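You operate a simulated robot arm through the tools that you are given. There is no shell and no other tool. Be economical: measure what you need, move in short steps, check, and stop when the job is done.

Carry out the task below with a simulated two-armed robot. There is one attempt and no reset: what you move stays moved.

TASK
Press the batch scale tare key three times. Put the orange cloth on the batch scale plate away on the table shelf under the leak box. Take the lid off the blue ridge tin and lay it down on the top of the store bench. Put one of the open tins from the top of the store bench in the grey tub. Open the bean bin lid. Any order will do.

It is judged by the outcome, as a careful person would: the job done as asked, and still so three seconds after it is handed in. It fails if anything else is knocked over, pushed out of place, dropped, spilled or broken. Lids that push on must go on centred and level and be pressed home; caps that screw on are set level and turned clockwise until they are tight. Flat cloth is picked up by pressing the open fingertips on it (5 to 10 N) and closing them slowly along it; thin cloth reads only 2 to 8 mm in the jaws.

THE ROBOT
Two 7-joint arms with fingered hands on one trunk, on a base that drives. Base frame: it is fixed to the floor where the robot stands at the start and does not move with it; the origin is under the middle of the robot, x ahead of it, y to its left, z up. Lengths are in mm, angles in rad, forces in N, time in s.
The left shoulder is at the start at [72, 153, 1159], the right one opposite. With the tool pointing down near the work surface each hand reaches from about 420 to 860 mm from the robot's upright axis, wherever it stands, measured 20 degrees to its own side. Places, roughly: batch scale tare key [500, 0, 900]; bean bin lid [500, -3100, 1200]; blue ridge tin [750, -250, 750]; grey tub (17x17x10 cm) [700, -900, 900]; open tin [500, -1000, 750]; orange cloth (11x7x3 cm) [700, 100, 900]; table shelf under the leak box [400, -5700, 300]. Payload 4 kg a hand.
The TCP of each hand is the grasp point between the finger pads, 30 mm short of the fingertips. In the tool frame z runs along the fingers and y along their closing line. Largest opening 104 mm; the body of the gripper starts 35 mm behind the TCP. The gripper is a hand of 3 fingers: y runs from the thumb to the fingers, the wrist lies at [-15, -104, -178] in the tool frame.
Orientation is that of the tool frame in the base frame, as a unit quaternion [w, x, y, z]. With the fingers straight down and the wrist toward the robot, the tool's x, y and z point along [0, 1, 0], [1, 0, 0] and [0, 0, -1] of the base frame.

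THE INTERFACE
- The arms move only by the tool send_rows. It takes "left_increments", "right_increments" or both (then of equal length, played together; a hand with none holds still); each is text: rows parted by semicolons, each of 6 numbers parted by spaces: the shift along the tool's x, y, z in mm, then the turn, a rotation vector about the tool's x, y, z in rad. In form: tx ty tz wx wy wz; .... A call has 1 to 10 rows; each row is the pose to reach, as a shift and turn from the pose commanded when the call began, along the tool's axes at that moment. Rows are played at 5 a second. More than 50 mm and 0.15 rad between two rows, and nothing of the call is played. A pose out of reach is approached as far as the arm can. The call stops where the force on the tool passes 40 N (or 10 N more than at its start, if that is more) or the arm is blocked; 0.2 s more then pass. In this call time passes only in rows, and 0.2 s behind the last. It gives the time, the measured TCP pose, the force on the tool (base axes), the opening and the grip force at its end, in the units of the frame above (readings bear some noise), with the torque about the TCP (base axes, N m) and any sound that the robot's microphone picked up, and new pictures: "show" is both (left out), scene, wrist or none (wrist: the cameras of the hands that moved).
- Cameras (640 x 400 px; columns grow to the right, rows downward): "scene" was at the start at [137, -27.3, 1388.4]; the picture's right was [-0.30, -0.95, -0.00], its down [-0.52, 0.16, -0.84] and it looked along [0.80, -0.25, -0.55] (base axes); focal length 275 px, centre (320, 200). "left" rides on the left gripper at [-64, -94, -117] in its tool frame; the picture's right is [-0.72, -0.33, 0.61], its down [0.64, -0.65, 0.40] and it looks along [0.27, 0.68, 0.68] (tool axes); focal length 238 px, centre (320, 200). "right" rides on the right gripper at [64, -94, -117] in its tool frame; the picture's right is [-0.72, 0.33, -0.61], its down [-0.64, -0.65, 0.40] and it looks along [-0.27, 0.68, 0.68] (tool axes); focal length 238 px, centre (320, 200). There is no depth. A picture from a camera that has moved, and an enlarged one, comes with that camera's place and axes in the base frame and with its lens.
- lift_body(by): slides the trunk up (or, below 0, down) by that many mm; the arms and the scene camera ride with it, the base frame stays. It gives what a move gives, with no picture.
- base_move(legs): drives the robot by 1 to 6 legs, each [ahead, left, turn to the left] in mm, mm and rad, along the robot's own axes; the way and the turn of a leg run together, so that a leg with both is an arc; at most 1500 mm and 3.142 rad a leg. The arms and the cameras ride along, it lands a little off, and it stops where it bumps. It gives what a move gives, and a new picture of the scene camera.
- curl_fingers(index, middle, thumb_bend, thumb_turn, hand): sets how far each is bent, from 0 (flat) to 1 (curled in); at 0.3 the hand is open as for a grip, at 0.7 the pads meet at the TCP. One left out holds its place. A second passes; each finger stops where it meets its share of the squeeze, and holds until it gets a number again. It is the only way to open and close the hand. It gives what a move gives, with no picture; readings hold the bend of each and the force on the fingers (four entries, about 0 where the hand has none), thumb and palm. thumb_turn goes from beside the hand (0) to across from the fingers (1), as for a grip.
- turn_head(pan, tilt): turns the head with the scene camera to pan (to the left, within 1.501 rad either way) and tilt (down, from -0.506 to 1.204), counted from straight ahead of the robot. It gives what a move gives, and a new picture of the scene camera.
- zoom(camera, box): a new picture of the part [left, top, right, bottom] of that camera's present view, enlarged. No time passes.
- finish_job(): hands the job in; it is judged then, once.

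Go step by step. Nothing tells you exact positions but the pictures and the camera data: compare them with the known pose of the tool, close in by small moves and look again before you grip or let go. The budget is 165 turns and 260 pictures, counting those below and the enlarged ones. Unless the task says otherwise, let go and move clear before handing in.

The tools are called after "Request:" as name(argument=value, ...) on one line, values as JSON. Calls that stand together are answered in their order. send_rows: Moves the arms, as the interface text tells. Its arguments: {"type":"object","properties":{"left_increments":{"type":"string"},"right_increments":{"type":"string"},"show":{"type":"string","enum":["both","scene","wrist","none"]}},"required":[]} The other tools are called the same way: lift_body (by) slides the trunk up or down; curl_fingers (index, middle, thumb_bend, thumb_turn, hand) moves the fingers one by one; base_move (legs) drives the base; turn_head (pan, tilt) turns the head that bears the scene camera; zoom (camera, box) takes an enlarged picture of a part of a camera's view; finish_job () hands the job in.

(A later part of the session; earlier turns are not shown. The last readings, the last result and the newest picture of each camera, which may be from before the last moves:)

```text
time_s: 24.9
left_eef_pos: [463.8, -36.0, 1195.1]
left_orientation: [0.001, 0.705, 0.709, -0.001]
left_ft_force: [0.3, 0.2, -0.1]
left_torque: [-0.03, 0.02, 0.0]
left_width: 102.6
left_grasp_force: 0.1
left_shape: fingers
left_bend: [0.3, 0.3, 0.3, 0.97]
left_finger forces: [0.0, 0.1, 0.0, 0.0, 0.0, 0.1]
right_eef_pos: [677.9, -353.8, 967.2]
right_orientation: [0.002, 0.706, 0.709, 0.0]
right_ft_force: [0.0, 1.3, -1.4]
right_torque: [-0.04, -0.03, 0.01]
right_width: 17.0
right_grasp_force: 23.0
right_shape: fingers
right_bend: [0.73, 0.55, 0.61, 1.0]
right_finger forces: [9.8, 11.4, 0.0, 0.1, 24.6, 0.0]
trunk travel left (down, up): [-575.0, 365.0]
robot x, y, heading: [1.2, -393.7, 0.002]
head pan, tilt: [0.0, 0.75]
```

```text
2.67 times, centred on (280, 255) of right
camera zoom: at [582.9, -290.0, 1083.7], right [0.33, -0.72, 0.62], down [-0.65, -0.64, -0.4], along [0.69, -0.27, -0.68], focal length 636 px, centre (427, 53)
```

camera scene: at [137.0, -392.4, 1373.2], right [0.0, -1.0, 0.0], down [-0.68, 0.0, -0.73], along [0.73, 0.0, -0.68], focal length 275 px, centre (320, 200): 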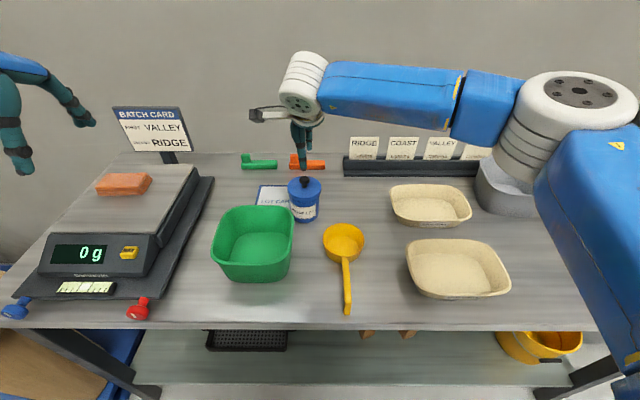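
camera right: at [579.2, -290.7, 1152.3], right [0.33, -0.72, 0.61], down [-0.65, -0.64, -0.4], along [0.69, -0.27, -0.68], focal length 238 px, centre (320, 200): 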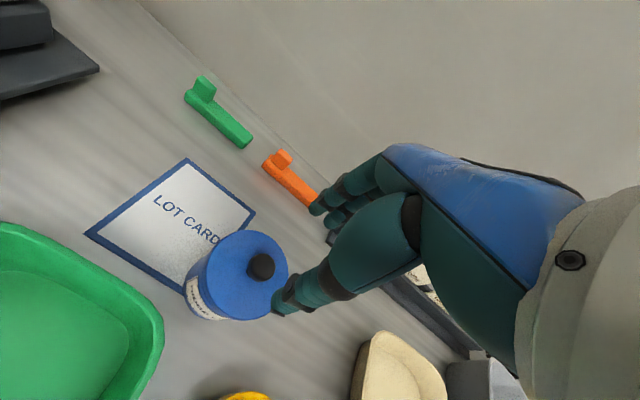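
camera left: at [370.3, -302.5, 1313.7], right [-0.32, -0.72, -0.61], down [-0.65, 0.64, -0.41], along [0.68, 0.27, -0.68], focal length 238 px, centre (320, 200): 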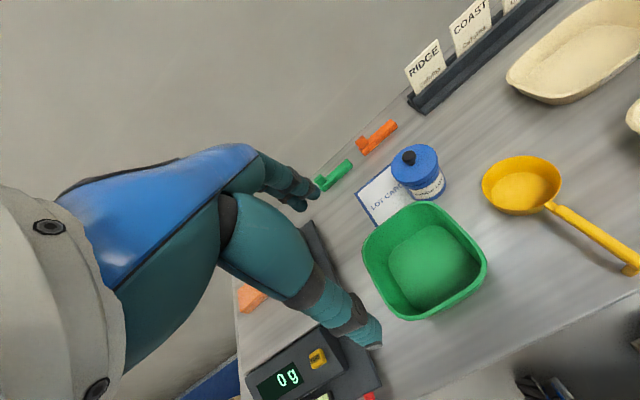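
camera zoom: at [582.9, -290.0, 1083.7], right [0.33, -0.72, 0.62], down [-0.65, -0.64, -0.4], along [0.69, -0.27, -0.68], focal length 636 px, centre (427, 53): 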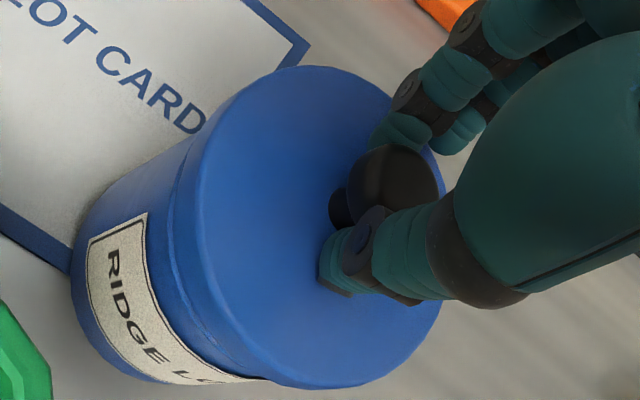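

The whole tin came up with the lid, so the lid is tight and the body must be held. I set it back down exactly and release; then the left hand takes the knob while the right grips the body.

Request:
send_rows(right_increments="0 0 4 0 0 0; 0 0 8 0 0 0; 0 0 10 0 0 0; 0 0 12 0 0 0", show="none")

Request:
curl_fingers(hand="right", index=0.45, middle=0.45, thumb_bend=0.45)

Request:
send_rows(right_increments="0 0 -30 0 0 0; 0 0 -70 0 0 0; -30 0 -100 0 0 0; -75 0 -100 0 0 0; -120 0 -100 0 0 0; -165 0 -100 0 0 0; -210 0 -100 0 0 0", show="scene")

Request:
zoom(camera="scene", box=[210, 130, 370, 230])

```text
time_s: 25.9
left_eef_pos: [463.8, -35.6, 1197.1]
left_orientation: [0.002, 0.705, 0.709, -0.001]
left_ft_force: [-0.6, -0.9, -0.8]
left_torque: [0.01, 0.03, -0.02]
left_width: 102.7
left_grasp_force: 0.0
left_shape: fingers
left_bend: [0.3, 0.3, 0.3, 0.97]
left_finger forces: [0.0, 0.1, 0.1, 0.0, 0.0, 0.1]
right_eef_pos: [678.3, -353.7, 955.6]
right_orientation: [0.002, 0.706, 0.708, 0.001]
right_ft_force: [-0.1, 0.4, 1.8]
right_torque: [0.0, 0.0, 0.01]
right_width: 17.4
right_grasp_force: 23.8
right_shape: fingers
right_bend: [0.73, 0.55, 0.61, 1.0]
right_finger forces: [10.0, 11.3, 0.1, 0.1, 26.3, 0.0]
trunk travel left (down, up): [-575.0, 365.0]
robot x, y, heading: [1.6, -395.2, 0.002]
head pan, tilt: [0.0, 0.75]
```

```text
time_s: 26.9
left_eef_pos: [464.7, -35.1, 1195.7]
left_orientation: [0.001, 0.705, 0.709, -0.002]
left_ft_force: [-0.9, 0.2, -0.6]
left_torque: [0.0, -0.03, 0.0]
left_width: 102.7
left_grasp_force: 0.0
left_shape: fingers
left_bend: [0.3, 0.3, 0.3, 0.97]
left_finger forces: [0.1, 0.0, 0.1, 0.0, 0.1, 0.1]
right_eef_pos: [678.2, -356.0, 955.0]
right_orientation: [0.001, 0.706, 0.708, -0.001]
right_ft_force: [0.6, -0.4, 0.4]
right_torque: [0.01, -0.01, 0.03]
right_width: 64.2
right_grasp_force: 0.0
right_shape: fingers
right_bend: [0.45, 0.45, 0.45, 0.99]
right_finger forces: [0.0, 0.0, 0.0, 0.0, 0.0, 0.1]
trunk travel left (down, up): [-575.0, 365.0]
robot x, y, heading: [-1.4, -398.8, 0.006]
head pan, tilt: [0.0, 0.75]
```

```text
time_s: 28.5
left_eef_pos: [463.3, -39.4, 1197.9]
left_orientation: [0.001, 0.705, 0.709, -0.001]
left_ft_force: [-0.3, -0.1, 0.0]
left_torque: [-0.05, -0.01, 0.04]
left_width: 102.9
left_grasp_force: 0.0
left_shape: fingers
left_bend: [0.3, 0.3, 0.3, 0.97]
left_finger forces: [0.0, 0.0, 0.0, 0.0, 0.0, 0.1]
right_eef_pos: [677.0, -565.4, 1056.6]
right_orientation: [0.001, 0.705, 0.709, 0.001]
right_ft_force: [0.1, -0.3, 1.3]
right_torque: [-0.01, 0.02, 0.01]
right_width: 64.4
right_grasp_force: 0.0
right_shape: fingers
right_bend: [0.45, 0.45, 0.45, 0.99]
right_finger forces: [0.0, 0.0, 0.1, 0.1, 0.1, 0.0]
trunk travel left (down, up): [-575.0, 365.0]
robot x, y, heading: [-0.3, -396.6, 0.007]
head pan, tilt: [0.0, 0.75]
camera scene: at [135.1, -395.1, 1373.4], right [0.0, -1.0, 0.0], down [-0.68, 0.0, -0.73], along [0.73, 0.0, -0.68], focal length 275 px, centre (320, 200)
```

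scene: 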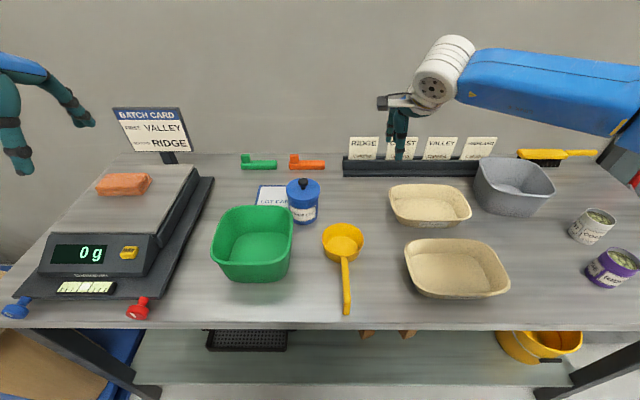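

```text
4.00 times, centred on (290, 180) of scene
camera zoom: at [135.1, -395.1, 1373.4], right [0.0, -1.0, 0.0], down [-0.68, 0.0, -0.73], along [0.73, 0.0, -0.68], focal length 1100 px, centre (440, 280)
```

zoom: 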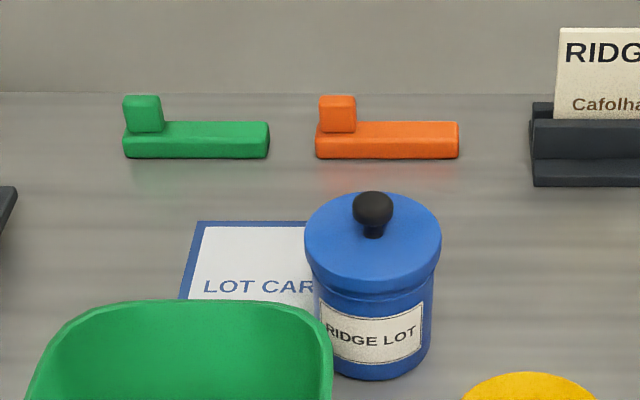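

The tin stands about 5 mm nearer, at roughly [673, -353]. I open the right hand and pitch it to come in from the right side at the body.

Request:
curl_fingers(hand="right", index=0.3, middle=0.3, thumb_bend=0.3)

Request:
send_rows(right_increments="10 0 15 0 0.14 0; 25 -1 35 0 0.28 0; 40 -2 55 0 0.42 0; 55 -2 72 0 0.56 0; 70 -3 90 0 0.70 0; 85 -3 108 0 0.83 0; 100 -4 126 0 0.96 0")

```text
time_s: 29.5
left_eef_pos: [463.8, -36.2, 1196.6]
left_orientation: [0.001, 0.705, 0.709, -0.001]
left_ft_force: [0.2, 0.4, 0.3]
left_torque: [-0.02, 0.0, -0.02]
left_width: 102.9
left_grasp_force: 0.2
left_shape: fingers
left_bend: [0.3, 0.3, 0.3, 0.97]
left_finger forces: [0.0, 0.0, 0.1, 0.1, 0.0, 0.0]
right_eef_pos: [678.0, -562.8, 1057.0]
right_orientation: [0.001, 0.706, 0.708, 0.0]
right_ft_force: [-0.6, -0.4, 0.5]
right_torque: [-0.01, 0.0, 0.01]
right_width: 102.7
right_grasp_force: 0.0
right_shape: fingers
right_bend: [0.3, 0.3, 0.3, 0.98]
right_finger forces: [0.0, 0.0, 0.1, 0.1, 0.1, 0.0]
trunk travel left (down, up): [-575.0, 365.0]
robot x, y, heading: [2.3, -398.8, 0.005]
head pan, tilt: [0.0, 0.75]
```

```text
time_s: 31.1
left_eef_pos: [464.4, -36.8, 1195.2]
left_orientation: [0.001, 0.706, 0.708, -0.001]
left_ft_force: [-0.1, -0.1, -0.3]
left_torque: [-0.01, -0.02, -0.01]
left_width: 102.9
left_grasp_force: 0.0
left_shape: fingers
left_bend: [0.3, 0.3, 0.3, 0.97]
left_finger forces: [0.0, 0.0, 0.0, 0.0, 0.0, 0.1]
right_eef_pos: [675.5, -466.5, 928.1]
right_orientation: [-0.326, 0.626, 0.629, 0.326]
right_ft_force: [0.3, -0.1, 0.0]
right_torque: [0.02, 0.02, -0.01]
right_width: 102.7
right_grasp_force: 0.1
right_shape: fingers
right_bend: [0.3, 0.3, 0.3, 0.98]
right_finger forces: [0.0, 0.0, 0.0, 0.0, 0.0, 0.1]
trunk travel left (down, up): [-575.0, 365.0]
robot x, y, heading: [0.8, -395.7, 0.005]
head pan, tilt: [0.0, 0.75]
camera scene: at [136.6, -392.9, 1373.3], right [0.0, -1.0, 0.0], down [-0.68, 0.0, -0.73], along [0.73, 0.0, -0.68], focal length 275 px, centre (320, 200)
camera right: at [580.5, -524.3, 1047.5], right [0.33, -0.91, -0.24], down [-0.65, -0.04, -0.76], along [0.68, 0.4, -0.61], focal length 238 px, centre (320, 200)
```

scene: 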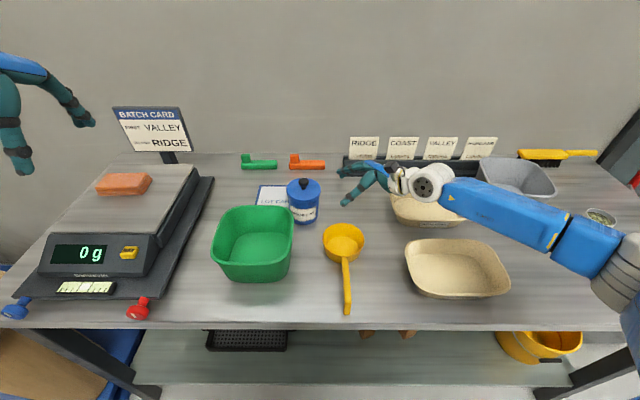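
right: 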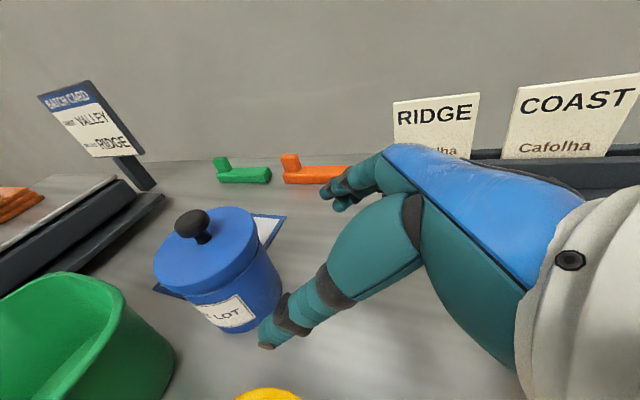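

Orientation is good. I advance toward the body in steps.

Request:
send_rows(right_increments="2 -2 40 0 0 0; 4 -2 80 0 0 0; 5 -2 95 0 0 0", show="none")

Request:
zoom(camera="right", box=[60, 150, 460, 400])

Request:
zoom(camera="scene", box=[230, 150, 390, 250])

```text
time_s: 31.9
left_eef_pos: [463.8, -34.8, 1195.5]
left_orientation: [0.002, 0.705, 0.709, -0.001]
left_ft_force: [-0.9, 0.1, 0.2]
left_torque: [0.01, 0.0, 0.02]
left_width: 102.6
left_grasp_force: 0.1
left_shape: fingers
left_bend: [0.3, 0.3, 0.3, 0.97]
left_finger forces: [0.1, 0.0, 0.0, 0.0, 0.0, 0.0]
right_eef_pos: [671.3, -384.9, 878.5]
right_orientation: [-0.326, 0.626, 0.629, 0.326]
right_ft_force: [-0.6, -0.1, 0.4]
right_torque: [0.01, -0.02, 0.0]
right_width: 102.7
right_grasp_force: 0.1
right_shape: fingers
right_bend: [0.3, 0.3, 0.3, 0.98]
right_finger forces: [0.0, 0.1, 0.0, 0.1, 0.0, 0.0]
trunk travel left (down, up): [-575.0, 365.0]
robot x, y, heading: [0.1, -397.0, 0.0]
head pan, tilt: [0.0, 0.75]
```

```text
1.60 times, centred on (260, 275) of right
camera zoom: at [577.3, -442.4, 998.5], right [0.33, -0.91, -0.23], down [-0.65, -0.04, -0.76], along [0.68, 0.4, -0.61], focal length 381 px, centre (416, 80)
```

zoom: 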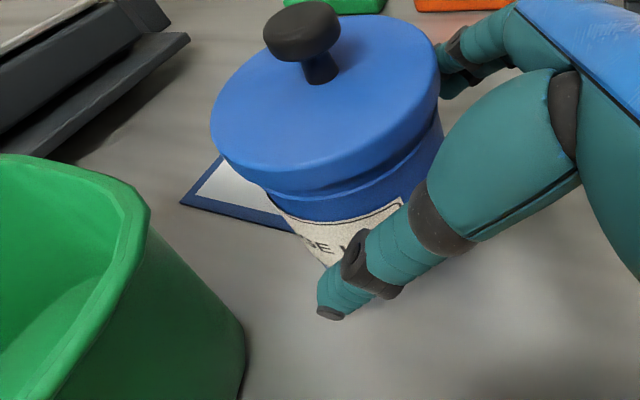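

```text
4.00 times, centred on (310, 200) of scene
camera zoom: at [135.7, -391.5, 1373.4], right [0.0, -1.0, 0.0], down [-0.68, 0.0, -0.73], along [0.73, 0.0, -0.68], focal length 1100 px, centre (360, 200)
```

zoom: 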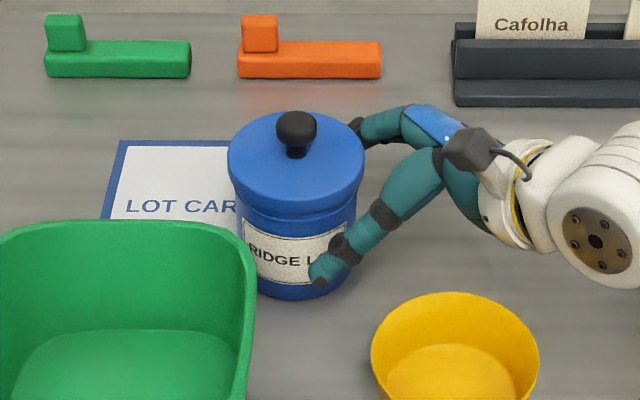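

Well placed. I go in 24 mm more and close slowly on the body.

Request:
send_rows(right_increments="0 1 12 0 0 0; 0 1 24 0 0 0", show="none")

Request:
curl_fingers(hand="right", index=0.37, middle=0.37, thumb_bend=0.37)

Request:
zoom(camera="right", box=[60, 150, 460, 400])

```text
time_s: 32.5
left_eef_pos: [464.8, -33.8, 1194.2]
left_orientation: [0.002, 0.705, 0.709, -0.002]
left_ft_force: [0.4, -0.2, 0.0]
left_torque: [-0.02, -0.02, -0.01]
left_width: 102.9
left_grasp_force: 0.2
left_shape: fingers
left_bend: [0.3, 0.3, 0.3, 0.97]
left_finger forces: [0.1, 0.0, 0.0, 0.1, 0.0, 0.1]
right_eef_pos: [673.9, -364.2, 865.4]
right_orientation: [-0.325, 0.627, 0.629, 0.326]
right_ft_force: [0.3, -0.2, -0.6]
right_torque: [0.0, 0.03, 0.06]
right_width: 103.1
right_grasp_force: 0.1
right_shape: fingers
right_bend: [0.3, 0.3, 0.3, 0.98]
right_finger forces: [0.0, 0.1, 0.0, 0.0, 0.3, 0.0]
trunk travel left (down, up): [-575.0, 365.0]
robot x, y, heading: [-0.8, -393.1, 0.002]
head pan, tilt: [0.0, 0.75]
```

```text
time_s: 33.5
left_eef_pos: [463.4, -36.6, 1196.1]
left_orientation: [0.002, 0.705, 0.709, -0.001]
left_ft_force: [0.6, -0.3, 0.0]
left_torque: [0.01, -0.01, 0.02]
left_width: 103.1
left_grasp_force: 0.1
left_shape: fingers
left_bend: [0.3, 0.3, 0.3, 0.97]
left_finger forces: [0.0, 0.0, 0.0, 0.1, 0.0, 0.1]
right_eef_pos: [672.9, -364.1, 865.2]
right_orientation: [-0.326, 0.626, 0.629, 0.326]
right_ft_force: [-0.2, 0.3, -0.3]
right_torque: [0.0, -0.01, 0.0]
right_width: 87.2
right_grasp_force: 0.4
right_shape: fingers
right_bend: [0.37, 0.37, 0.36, 0.98]
right_finger forces: [0.3, 0.0, 0.1, 0.1, 0.3, 0.0]
trunk travel left (down, up): [-575.0, 365.0]
robot x, y, heading: [0.1, -392.7, 0.001]
head pan, tilt: [0.0, 0.75]
```

```text
1.60 times, centred on (260, 275) of right
camera zoom: at [579.2, -423.4, 984.6], right [0.33, -0.91, -0.23], down [-0.65, -0.04, -0.76], along [0.68, 0.4, -0.61], focal length 381 px, centre (416, 80)
```

zoom: 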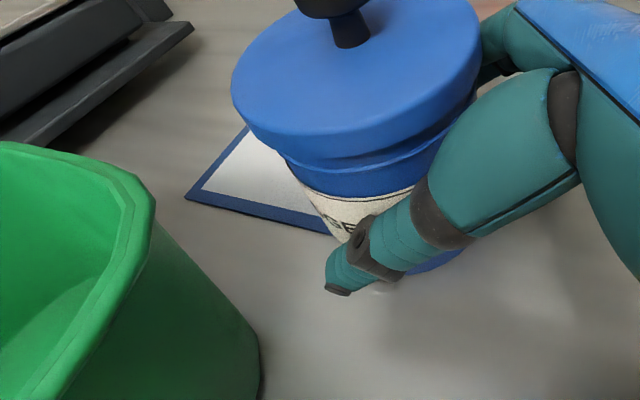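

Contact just begins on both sides. I close firmly, and bring the left hand over.

Request:
curl_fingers(hand="right", index=0.5, middle=0.5, thumb_bend=0.5)

Request:
curl_fingers(hand="left", index=0.45, middle=0.45, thumb_bend=0.45)

Request:
send_rows(left_increments="-25 35 0 0 0 0; -55 70 0 0 0 0; -90 105 0 0 0 0; -125 140 0 0 0 0; -160 170 0 0 0 0; -200 195 0 0 0 0; -245 208 10 0 0 0; -285 208 30 0 0 0; -318 208 60 0 0 0; -318 208 105 0 0 0")

```text
time_s: 34.5
left_eef_pos: [464.1, -35.9, 1196.2]
left_orientation: [0.002, 0.705, 0.709, -0.001]
left_ft_force: [0.2, -0.5, -0.4]
left_torque: [0.0, 0.01, 0.03]
left_width: 102.7
left_grasp_force: 0.0
left_shape: fingers
left_bend: [0.3, 0.3, 0.3, 0.97]
left_finger forces: [0.1, 0.0, 0.0, 0.0, 0.0, 0.1]
right_eef_pos: [673.7, -365.1, 865.3]
right_orientation: [-0.326, 0.627, 0.628, 0.326]
right_ft_force: [-0.1, 0.2, 0.1]
right_torque: [0.01, 0.0, 0.0]
right_width: 76.2
right_grasp_force: 13.7
right_shape: fingers
right_bend: [0.42, 0.45, 0.4, 0.99]
right_finger forces: [9.4, 4.5, 0.0, 0.1, 12.7, 0.1]
trunk travel left (down, up): [-575.0, 365.0]
robot x, y, heading: [-1.4, -395.2, -0.001]
head pan, tilt: [0.0, 0.75]
```

```text
time_s: 35.5
left_eef_pos: [465.5, -35.9, 1196.4]
left_orientation: [0.001, 0.705, 0.709, -0.001]
left_ft_force: [0.4, 0.5, 0.1]
left_torque: [0.0, 0.0, 0.0]
left_width: 65.7
left_grasp_force: 0.0
left_shape: fingers
left_bend: [0.45, 0.45, 0.45, 0.99]
left_finger forces: [0.0, 0.0, 0.1, 0.0, 0.0, 0.1]
right_eef_pos: [675.5, -365.0, 866.7]
right_orientation: [-0.326, 0.626, 0.629, 0.326]
right_ft_force: [0.5, -0.3, 1.2]
right_torque: [0.01, 0.04, -0.01]
right_width: 76.3
right_grasp_force: 13.4
right_shape: fingers
right_bend: [0.42, 0.45, 0.4, 0.99]
right_finger forces: [9.4, 4.5, 0.0, 0.1, 12.7, 0.1]
trunk travel left (down, up): [-575.0, 365.0]
robot x, y, heading: [0.7, -396.4, 0.005]
head pan, tilt: [0.0, 0.75]
```

```text
time_s: 37.7
left_eef_pos: [673.9, -351.3, 1090.9]
left_orientation: [0.002, 0.706, 0.709, 0.0]
left_ft_force: [-0.5, -0.1, -0.6]
left_torque: [0.03, 0.03, 0.02]
left_width: 65.8
left_grasp_force: 0.1
left_shape: fingers
left_bend: [0.45, 0.45, 0.45, 0.99]
left_finger forces: [0.1, 0.0, 0.1, 0.0, 0.1, 0.0]
right_eef_pos: [675.0, -367.0, 864.6]
right_orientation: [-0.326, 0.626, 0.629, 0.326]
right_ft_force: [1.0, -1.1, 0.3]
right_torque: [-0.02, 0.04, 0.0]
right_width: 76.3
right_grasp_force: 13.2
right_shape: fingers
right_bend: [0.42, 0.46, 0.4, 0.99]
right_finger forces: [9.1, 4.4, 0.0, 0.1, 13.0, 0.0]
trunk travel left (down, up): [-575.0, 365.0]
robot x, y, heading: [-0.3, -396.3, 0.006]
head pan, tilt: [0.0, 0.75]
camera scene: at [137.5, -393.7, 1373.3], right [0.0, -1.0, 0.0], down [-0.68, 0.0, -0.73], along [0.73, 0.0, -0.68], focal length 275 px, centre (320, 200)
camera left: at [580.0, -415.8, 1208.9], right [-0.32, -0.72, -0.61], down [-0.66, 0.64, -0.41], along [0.68, 0.27, -0.68], focal length 238 px, centre (320, 200)
```

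scene: 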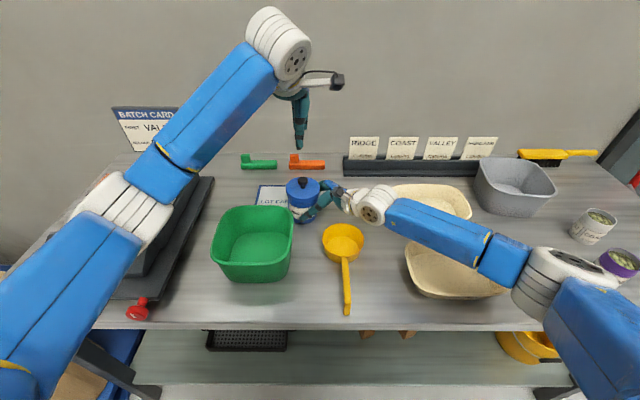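
left: 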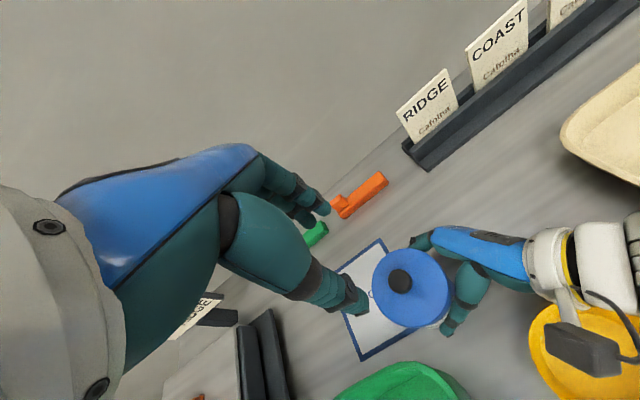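

The knob is right below the left hand. I descend to just above it.

Request:
send_rows(left_increments="1 1 40 0 0 0; 1 1 80 0 0 0; 1 1 110 0 0 0", show="none")

Request:
zoom(camera="left", box=[260, 180, 500, 330])

Request:
zoom(camera="scene", box=[230, 100, 390, 225])

```text
time_s: 38.5
left_eef_pos: [673.8, -353.9, 980.1]
left_orientation: [0.001, 0.706, 0.709, 0.001]
left_ft_force: [-0.1, -0.4, 0.2]
left_torque: [-0.03, -0.01, 0.0]
left_width: 65.4
left_grasp_force: 0.1
left_shape: fingers
left_bend: [0.45, 0.45, 0.45, 0.99]
left_finger forces: [0.0, 0.1, 0.1, 0.0, 0.0, 0.0]
right_eef_pos: [674.6, -367.2, 865.8]
right_orientation: [-0.326, 0.626, 0.629, 0.326]
right_ft_force: [0.4, -0.4, 0.8]
right_torque: [0.01, 0.01, 0.0]
right_width: 76.5
right_grasp_force: 13.2
right_shape: fingers
right_bend: [0.42, 0.46, 0.4, 0.99]
right_finger forces: [9.0, 4.3, 0.0, 0.0, 13.1, 0.0]
trunk travel left (down, up): [-575.0, 365.0]
robot x, y, heading: [-4.0, -397.1, 0.002]
head pan, tilt: [0.0, 0.75]
```

```text
2.67 times, centred on (380, 255) of left
camera zoom: at [580.0, -417.7, 1098.9], right [-0.32, -0.72, -0.61], down [-0.65, 0.64, -0.41], along [0.68, 0.27, -0.68], focal length 636 px, centre (160, 53)
```

zoom: 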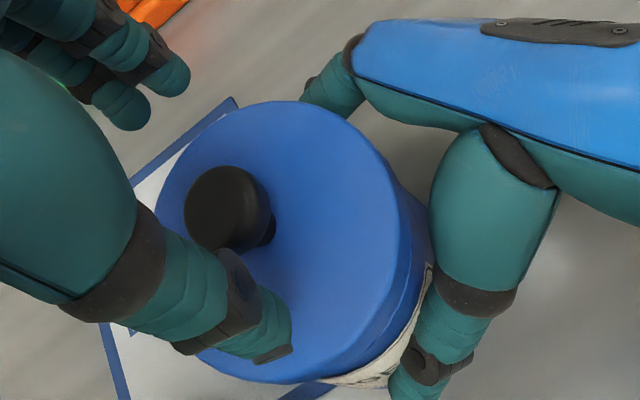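

```text
3.20 times, centred on (310, 162) of scene
camera zoom: at [137.1, -394.1, 1373.3], right [0.0, -1.0, 0.0], down [-0.68, 0.0, -0.73], along [0.73, 0.0, -0.68], focal length 880 px, centre (352, 320)
```

zoom: 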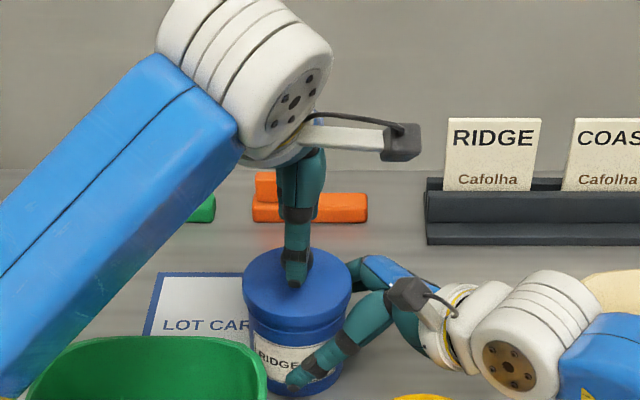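

I shift 4 mm left, descend to z≈955 and close on the knob.

Request:
send_rows(left_increments="5 2 10 0 0 0; 5 2 20 0 0 0; 5 2 25 0 0 0", show="none")

Request:
curl_fingers(hand="left", index=0.57, middle=0.57, thumb_bend=0.57)

Request:
curl_fingers(hand="left", index=0.8, middle=0.8, thumb_bend=0.8)

Request:
zoom(camera="left", box=[260, 180, 500, 330])

```text
time_s: 39.3
left_eef_pos: [674.5, -347.1, 957.1]
left_orientation: [0.001, 0.705, 0.709, 0.0]
left_ft_force: [-0.5, -0.2, -0.2]
left_torque: [-0.04, 0.0, 0.02]
left_width: 65.5
left_grasp_force: 0.0
left_shape: fingers
left_bend: [0.45, 0.45, 0.45, 0.99]
left_finger forces: [0.0, 0.0, 0.0, 0.0, 0.1, 0.1]
right_eef_pos: [673.3, -366.7, 865.2]
right_orientation: [-0.326, 0.626, 0.629, 0.326]
right_ft_force: [-0.2, -0.3, -0.5]
right_torque: [-0.01, 0.05, 0.01]
right_width: 76.1
right_grasp_force: 13.0
right_shape: fingers
right_bend: [0.42, 0.46, 0.4, 0.99]
right_finger forces: [9.0, 4.3, 0.1, 0.0, 13.0, 0.0]
trunk travel left (down, up): [-575.0, 365.0]
robot x, y, heading: [0.1, -393.0, 0.008]
head pan, tilt: [0.0, 0.75]
```

```text
time_s: 40.3
left_eef_pos: [675.1, -349.4, 957.7]
left_orientation: [0.0, 0.705, 0.709, -0.001]
left_ft_force: [-0.9, 0.5, -0.7]
left_torque: [0.01, 0.01, 0.03]
left_width: 36.7
left_grasp_force: 0.0
left_shape: fingers
left_bend: [0.56, 0.56, 0.56, 1.0]
left_finger forces: [0.0, 0.0, 0.0, 0.0, 0.0, 0.1]
right_eef_pos: [674.0, -367.6, 865.3]
right_orientation: [-0.326, 0.626, 0.629, 0.326]
right_ft_force: [-0.3, 0.3, 0.0]
right_torque: [0.0, 0.03, 0.0]
right_width: 76.2
right_grasp_force: 12.9
right_shape: fingers
right_bend: [0.42, 0.46, 0.4, 0.99]
right_finger forces: [9.0, 4.4, 0.0, 0.1, 12.9, 0.1]
trunk travel left (down, up): [-575.0, 365.0]
robot x, y, heading: [-0.9, -392.6, 0.005]
head pan, tilt: [0.0, 0.75]
```

```text
time_s: 41.3
left_eef_pos: [675.0, -348.4, 958.0]
left_orientation: [0.001, 0.705, 0.709, 0.0]
left_ft_force: [-10.1, 0.4, 2.4]
left_torque: [-0.04, 0.53, -0.02]
left_width: 11.1
left_grasp_force: 35.4
left_shape: fingers
left_bend: [0.75, 0.75, 0.66, 1.0]
left_finger forces: [14.2, 11.6, 0.1, 0.0, 44.1, 0.0]
right_eef_pos: [675.0, -366.0, 866.4]
right_orientation: [-0.326, 0.626, 0.629, 0.326]
right_ft_force: [7.9, -0.1, 0.1]
right_torque: [-0.04, 0.27, -0.13]
right_width: 76.3
right_grasp_force: 14.8
right_shape: fingers
right_bend: [0.4, 0.46, 0.42, 0.98]
right_finger forces: [13.9, 5.5, 0.0, 0.0, 10.1, 0.1]
trunk travel left (down, up): [-575.0, 365.0]
robot x, y, heading: [-1.6, -399.0, 0.005]
head pan, tilt: [0.0, 0.75]
heard: snap
```

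```text
2.67 times, centred on (380, 255) of left
camera zoom: at [582.1, -413.1, 1075.3], right [-0.32, -0.72, -0.61], down [-0.66, 0.64, -0.41], along [0.68, 0.27, -0.68], focal length 636 px, centre (160, 53)
```

zoom: 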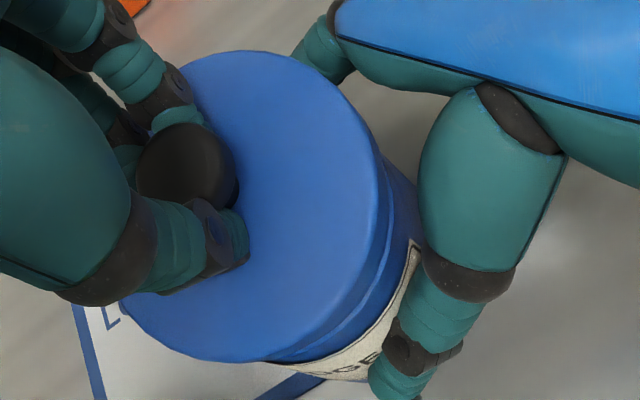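

A snap was heard; the lid may have come loose. I raise the left hand slowly while the right holds the body.

Request:
send_rows(left_increments="0 0 -4 0 0 0; 0 0 -8 0 0 0; 0 0 -12 0 0 0; 0 0 -18 0 0 0; 0 0 -25 0 0 0", show="wrist")

Request:
zoom(camera="scene", box=[230, 125, 390, 225])

```text
time_s: 42.5
left_eef_pos: [676.2, -346.4, 982.5]
left_orientation: [0.001, 0.705, 0.709, -0.001]
left_ft_force: [0.6, 0.8, -1.0]
left_torque: [-0.02, 0.04, 0.03]
left_width: 11.3
left_grasp_force: 22.5
left_shape: fingers
left_bend: [0.76, 0.77, 0.66, 1.0]
left_finger forces: [14.7, 7.0, 0.0, 0.1, 23.4, 0.0]
right_eef_pos: [672.5, -366.3, 865.5]
right_orientation: [-0.326, 0.626, 0.629, 0.325]
right_ft_force: [-1.0, -0.4, 1.4]
right_torque: [0.02, -0.01, 0.01]
right_width: 76.2
right_grasp_force: 13.4
right_shape: fingers
right_bend: [0.42, 0.46, 0.42, 0.99]
right_finger forces: [9.2, 4.3, 0.0, 0.0, 13.7, 0.0]
trunk travel left (down, up): [-575.0, 365.0]
robot x, y, heading: [4.7, -397.7, 0.001]
head pan, tilt: [0.0, 0.75]
camera left: at [583.4, -411.5, 1100.7], right [-0.32, -0.72, -0.61], down [-0.66, 0.64, -0.41], along [0.68, 0.27, -0.68], focal length 238 px, centre (320, 200)
```

left: 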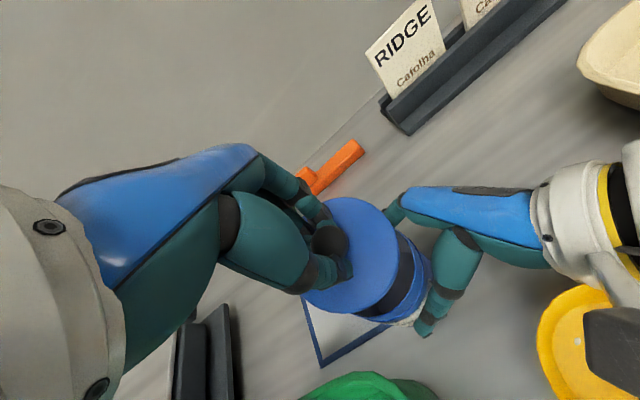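

```text
4.00 times, centred on (310, 175) of scene
camera zoom: at [136.6, -394.3, 1373.2], right [0.0, -1.0, 0.0], down [-0.68, 0.0, -0.73], along [0.73, 0.0, -0.68], focal length 1100 px, centre (360, 300)
```

zoom: 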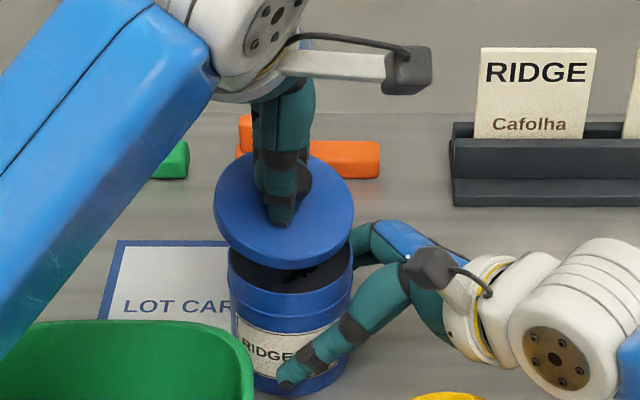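

The lid is off and the tin stands held. I lift the lid higher, then release the tin with the right hand and back it out.

Request:
send_rows(left_increments="0 0 -40 0 0 0; 0 0 -80 0 0 0; 0 0 -120 0 0 0", show="none")

Request:
curl_fingers(hand="right", index=0.36, middle=0.36, thumb_bend=0.36)

Request:
curl_fingers(hand="right", index=0.3, middle=0.3, thumb_bend=0.3)

Request:
send_rows(right_increments="0 0 -30 0 0 0; 0 0 -60 0 0 0; 0 0 -100 0 0 0; 0 0 -140 0 0 0; 20 0 -170 0 0 0; 50 0 -200 0 0 0; 80 0 -230 0 0 0", show="scene")

```text
time_s: 43.3
left_eef_pos: [677.2, -346.2, 1103.3]
left_orientation: [0.001, 0.705, 0.709, -0.001]
left_ft_force: [-0.1, 0.4, -0.4]
left_torque: [-0.01, 0.0, -0.01]
left_width: 10.8
left_grasp_force: 22.3
left_shape: fingers
left_bend: [0.76, 0.77, 0.66, 1.0]
left_finger forces: [14.9, 7.0, 0.0, 0.0, 24.0, 0.1]
right_eef_pos: [672.3, -366.9, 865.1]
right_orientation: [-0.326, 0.626, 0.629, 0.326]
right_ft_force: [-0.5, 0.4, 0.6]
right_torque: [-0.01, -0.02, 0.02]
right_width: 75.7
right_grasp_force: 13.5
right_shape: fingers
right_bend: [0.42, 0.46, 0.42, 0.99]
right_finger forces: [9.2, 4.5, 0.1, 0.1, 13.6, 0.1]
trunk travel left (down, up): [-575.0, 365.0]
robot x, y, heading: [-3.6, -395.8, -0.001]
head pan, tilt: [0.0, 0.75]
```

```text
time_s: 44.3
left_eef_pos: [675.8, -347.5, 1102.1]
left_orientation: [0.001, 0.706, 0.709, -0.001]
left_ft_force: [-0.3, -0.1, -0.5]
left_torque: [0.02, -0.01, -0.01]
left_width: 10.8
left_grasp_force: 22.4
left_shape: fingers
left_bend: [0.76, 0.77, 0.66, 1.0]
left_finger forces: [15.0, 6.8, 0.1, 0.0, 24.1, 0.1]
right_eef_pos: [674.2, -364.9, 867.0]
right_orientation: [-0.325, 0.626, 0.629, 0.326]
right_ft_force: [-0.4, 0.1, 0.5]
right_torque: [0.0, -0.01, 0.0]
right_width: 87.8
right_grasp_force: 0.2
right_shape: fingers
right_bend: [0.36, 0.36, 0.36, 0.98]
right_finger forces: [0.0, 0.1, 0.0, 0.1, 0.1, 0.0]
trunk travel left (down, up): [-575.0, 365.0]
robot x, y, heading: [-1.9, -395.0, 0.007]
head pan, tilt: [0.0, 0.75]
```

```text
time_s: 45.3
left_eef_pos: [676.5, -346.8, 1103.7]
left_orientation: [0.0, 0.705, 0.709, 0.0]
left_ft_force: [-0.5, 0.3, -0.6]
left_torque: [0.0, -0.01, 0.02]
left_width: 11.0
left_grasp_force: 23.2
left_shape: fingers
left_bend: [0.76, 0.77, 0.66, 1.0]
left_finger forces: [15.0, 7.0, 0.0, 0.0, 24.0, 0.0]
right_eef_pos: [673.6, -366.9, 866.0]
right_orientation: [-0.326, 0.626, 0.629, 0.326]
right_ft_force: [-0.3, -1.0, 0.2]
right_torque: [0.01, -0.03, 0.0]
right_width: 102.6
right_grasp_force: 0.0
right_shape: fingers
right_bend: [0.3, 0.3, 0.3, 0.98]
right_finger forces: [0.0, 0.0, 0.0, 0.0, 0.0, 0.0]
trunk travel left (down, up): [-575.0, 365.0]
robot x, y, heading: [-1.4, -394.3, 0.002]
head pan, tilt: [0.0, 0.75]
```

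```text
time_s: 46.9
left_eef_pos: [676.1, -346.6, 1102.6]
left_orientation: [0.001, 0.706, 0.709, 0.0]
left_ft_force: [-0.1, 0.7, 0.4]
left_torque: [0.01, 0.0, 0.0]
left_width: 11.1
left_grasp_force: 22.4
left_shape: fingers
left_bend: [0.76, 0.77, 0.66, 1.0]
left_finger forces: [15.0, 6.8, 0.0, 0.1, 23.9, 0.0]
right_eef_pos: [673.1, -509.2, 1062.0]
right_orientation: [-0.327, 0.626, 0.629, 0.326]
right_ft_force: [-0.2, 0.2, -0.2]
right_torque: [-0.01, 0.0, 0.06]
right_width: 102.8
right_grasp_force: 0.0
right_shape: fingers
right_bend: [0.3, 0.3, 0.3, 0.98]
right_finger forces: [0.0, 0.0, 0.1, 0.1, 0.0, 0.0]
trunk travel left (down, up): [-575.0, 365.0]
robot x, y, heading: [2.6, -397.2, 0.003]
head pan, tilt: [0.0, 0.75]
camera scene: at [136.2, -395.0, 1373.3], right [0.0, -1.0, 0.0], down [-0.68, 0.0, -0.73], along [0.73, 0.0, -0.68], focal length 275 px, centre (320, 200)
```

scene: 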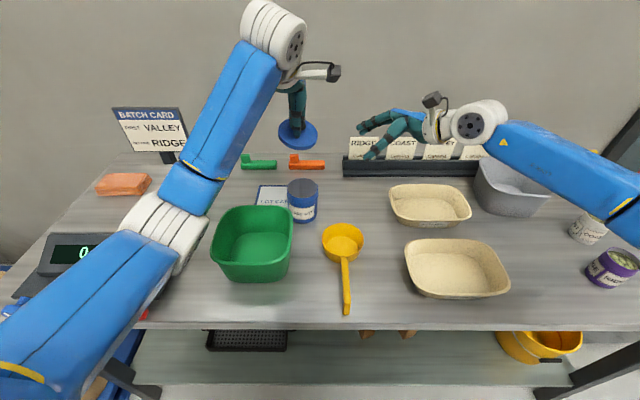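

Tin undisturbed. I swing the right hand away and then carry the lid to the free spot near [685, -487].

Request:
send_rows(right_increments="-11 0 -36 0 -0.13 0; -22 0 -72 0 -0.27 0; -33 0 -108 0 -0.41 0; -44 0 -144 0 -0.55 0; -55 0 -180 0 -0.69 0; -66 0 -216 0 -0.83 0; -77 0 -251 0 -0.96 0", show="none")

Request:
send_rows(left_increments="-35 3 0 0 0 0; -70 6 0 0 0 0; -105 8 0 0 0 0; -140 10 0 0 0 0; -140 10 40 0 0 0; -140 10 80 0 0 0; -140 10 120 0 0 0", show="both")

```text
time_s: 48.5
left_eef_pos: [676.3, -347.5, 1102.0]
left_orientation: [0.001, 0.705, 0.709, 0.0]
left_ft_force: [-0.7, 0.5, 0.4]
left_torque: [0.01, 0.03, 0.01]
left_width: 11.3
left_grasp_force: 22.4
left_shape: fingers
left_bend: [0.76, 0.77, 0.66, 1.0]
left_finger forces: [15.1, 6.9, 0.0, 0.0, 24.0, 0.1]
right_eef_pos: [677.3, -759.5, 1144.8]
right_orientation: [0.0, 0.706, 0.708, 0.0]
right_ft_force: [-0.3, -0.2, 0.4]
right_torque: [0.01, 0.01, 0.01]
right_width: 102.7
right_grasp_force: 0.0
right_shape: fingers
right_bend: [0.3, 0.3, 0.3, 0.98]
right_finger forces: [0.0, 0.0, 0.0, 0.0, 0.0, 0.0]
trunk travel left (down, up): [-575.0, 365.0]
robot x, y, heading: [-0.2, -393.7, 0.001]
head pan, tilt: [0.0, 0.75]
```

```text
time_s: 50.1
left_eef_pos: [687.9, -487.1, 983.3]
left_orientation: [0.001, 0.706, 0.708, 0.0]
left_ft_force: [0.6, -0.1, -0.3]
left_torque: [-0.01, -0.02, 0.01]
left_width: 11.1
left_grasp_force: 22.7
left_shape: fingers
left_bend: [0.76, 0.77, 0.66, 1.0]
left_finger forces: [15.4, 6.6, 0.1, 0.1, 24.1, 0.0]
right_eef_pos: [677.2, -759.9, 1143.6]
right_orientation: [0.0, 0.706, 0.709, 0.0]
right_ft_force: [0.1, 0.8, -0.3]
right_torque: [-0.01, -0.03, -0.02]
right_width: 103.0
right_grasp_force: 0.1
right_shape: fingers
right_bend: [0.3, 0.3, 0.3, 0.98]
right_finger forces: [0.1, 0.0, 0.0, 0.1, 0.0, 0.1]
trunk travel left (down, up): [-575.0, 365.0]
robot x, y, heading: [-2.4, -396.5, 0.002]
head pan, tilt: [0.0, 0.75]
camera scene: at [137.0, -396.6, 1373.3], right [0.0, -1.0, 0.0], down [-0.68, 0.0, -0.73], along [0.73, 0.0, -0.68], focal length 275 px, centre (320, 200)
camera left: at [594.0, -551.6, 1099.9], right [-0.32, -0.72, -0.61], down [-0.65, 0.64, -0.41], along [0.68, 0.27, -0.68], focal length 238 px, centre (320, 200)
```

scene: 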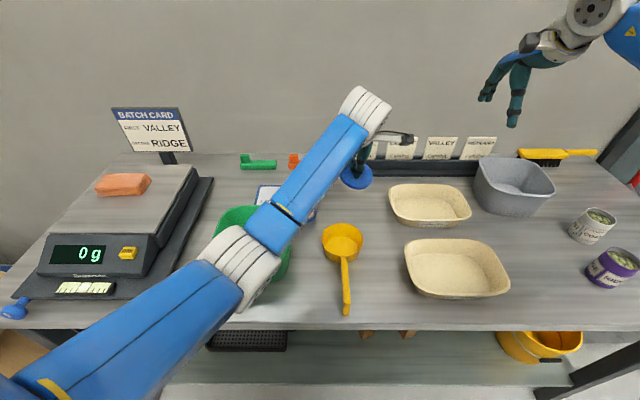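
left: 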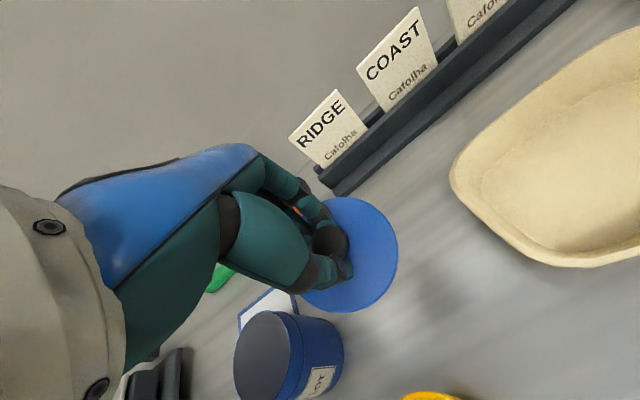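

The lid hangs over clear bench. I lower to contact.

Request:
send_rows(left_increments="0 0 40 0 0 0; 0 0 75 0 0 0; 0 0 85 0 0 0; 0 0 90 0 0 0", show="none")

Request:
zoom(camera="scene", box=[270, 140, 430, 240])

Request:
zoom(camera="left", box=[220, 160, 460, 310])

```text
time_s: 51.1
left_eef_pos: [687.9, -487.6, 891.1]
left_orientation: [0.0, 0.705, 0.709, 0.001]
left_ft_force: [0.3, 0.2, -0.9]
left_torque: [-0.02, 0.0, 0.0]
left_width: 10.9
left_grasp_force: 23.5
left_shape: fingers
left_bend: [0.76, 0.77, 0.66, 1.0]
left_finger forces: [15.6, 6.4, 0.0, 0.0, 24.7, 0.0]
right_eef_pos: [677.1, -758.6, 1144.8]
right_orientation: [0.001, 0.706, 0.708, 0.001]
right_ft_force: [-0.2, 0.2, 0.2]
right_torque: [0.01, 0.01, -0.03]
right_width: 102.8
right_grasp_force: 0.0
right_shape: fingers
right_bend: [0.3, 0.3, 0.3, 0.98]
right_finger forces: [0.1, 0.0, 0.0, 0.1, 0.0, 0.0]
trunk travel left (down, up): [-575.0, 365.0]
robot x, y, heading: [1.2, -395.1, 0.002]
head pan, tilt: [0.0, 0.75]
```

```text
4.00 times, centred on (350, 190) of scene
camera zoom: at [136.9, -396.7, 1373.2], right [0.0, -1.0, 0.0], down [-0.68, 0.0, -0.73], along [0.73, 0.0, -0.68], focal length 1100 px, centre (200, 240)
```

zoom: 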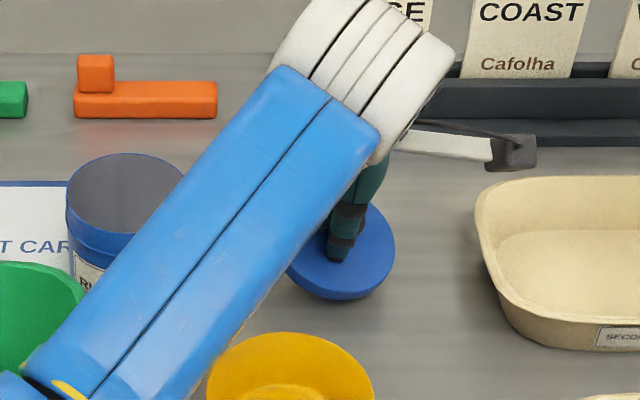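

```text
2.67 times, centred on (340, 235) of left
camera zoom: at [595.0, -552.6, 1009.1], right [-0.32, -0.72, -0.61], down [-0.66, 0.64, -0.41], along [0.68, 0.27, -0.68], focal length 636 px, centre (267, 107)
```

zoom: 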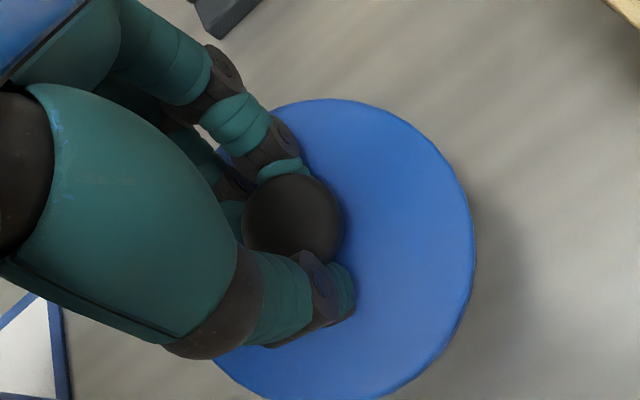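

Not yet touching. I lower in small steps.

Request:
send_rows(left_increments="0 0 4 0 0 0; 0 0 8 0 0 0; 0 0 12 0 0 0", show="none")

Request:
zoom(camera="left", box=[220, 160, 460, 310])

```text
time_s: 51.9
left_eef_pos: [688.4, -490.4, 879.6]
left_orientation: [0.001, 0.706, 0.709, 0.0]
left_ft_force: [-1.3, 0.3, -0.8]
left_torque: [0.02, 0.01, 0.01]
left_width: 11.0
left_grasp_force: 23.8
left_shape: fingers
left_bend: [0.76, 0.77, 0.66, 1.0]
left_finger forces: [15.7, 6.4, 0.1, 0.1, 25.0, 0.1]
right_eef_pos: [676.5, -758.6, 1143.2]
right_orientation: [0.001, 0.706, 0.708, 0.001]
right_ft_force: [-0.2, -0.1, -0.1]
right_torque: [-0.05, 0.03, 0.0]
right_width: 102.9
right_grasp_force: 0.1
right_shape: fingers
right_bend: [0.3, 0.3, 0.3, 0.98]
right_finger forces: [0.0, 0.1, 0.0, 0.1, 0.0, 0.0]
trunk travel left (down, up): [-575.0, 365.0]
robot x, y, heading: [1.2, -393.3, 0.004]
head pan, tilt: [0.0, 0.75]
```

```text
2.67 times, centred on (340, 235) of left
camera zoom: at [594.6, -554.2, 997.7], right [-0.32, -0.72, -0.61], down [-0.65, 0.64, -0.41], along [0.68, 0.27, -0.68], focal length 636 px, centre (267, 107)
```

zoom: 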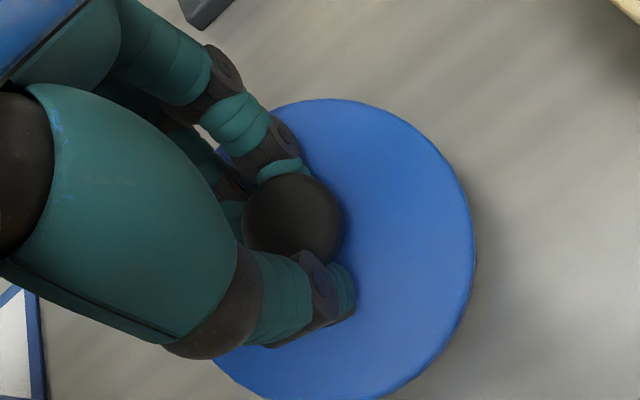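

Request:
send_rows(left_increments="0 0 3 0 0 0; 0 0 6 0 0 0; 0 0 9 0 0 0", show="none")

Request:
zoom(camera="left", box=[220, 160, 460, 310])

```text
time_s: 52.7
left_eef_pos: [687.4, -488.0, 872.7]
left_orientation: [0.003, 0.705, 0.709, -0.001]
left_ft_force: [1.8, 0.5, 7.0]
left_torque: [-0.06, 0.16, -0.01]
left_width: 10.8
left_grasp_force: 28.3
left_shape: fingers
left_bend: [0.76, 0.77, 0.67, 1.0]
left_finger forces: [17.4, 10.1, 0.0, 0.1, 29.8, 0.1]
right_eef_pos: [675.6, -758.5, 1144.7]
right_orientation: [0.003, 0.706, 0.708, 0.001]
right_ft_force: [-0.6, 0.3, -0.1]
right_torque: [-0.02, 0.0, 0.0]
right_width: 103.1
right_grasp_force: 0.1
right_shape: fingers
right_bend: [0.3, 0.3, 0.3, 0.98]
right_finger forces: [0.0, 0.0, 0.0, 0.1, 0.0, 0.0]
trunk travel left (down, up): [-575.0, 365.0]
robot x, y, heading: [0.6, -394.7, 0.004]
head pan, tilt: [0.0, 0.75]
```

```text
2.67 times, centred on (340, 235) of left
camera zoom: at [594.0, -553.5, 990.3], right [-0.32, -0.72, -0.61], down [-0.65, 0.64, -0.41], along [0.69, 0.27, -0.68], focal length 636 px, centre (267, 107)
```

zoom: 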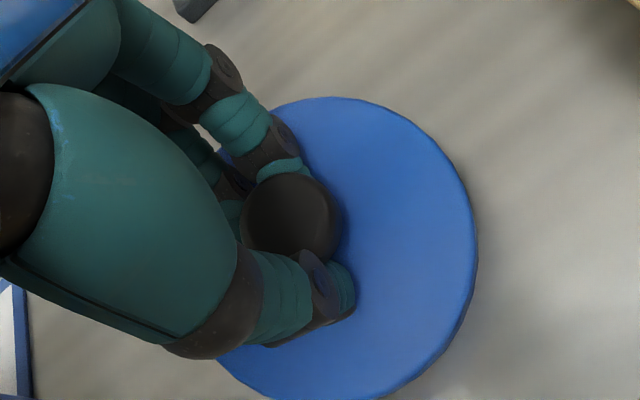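

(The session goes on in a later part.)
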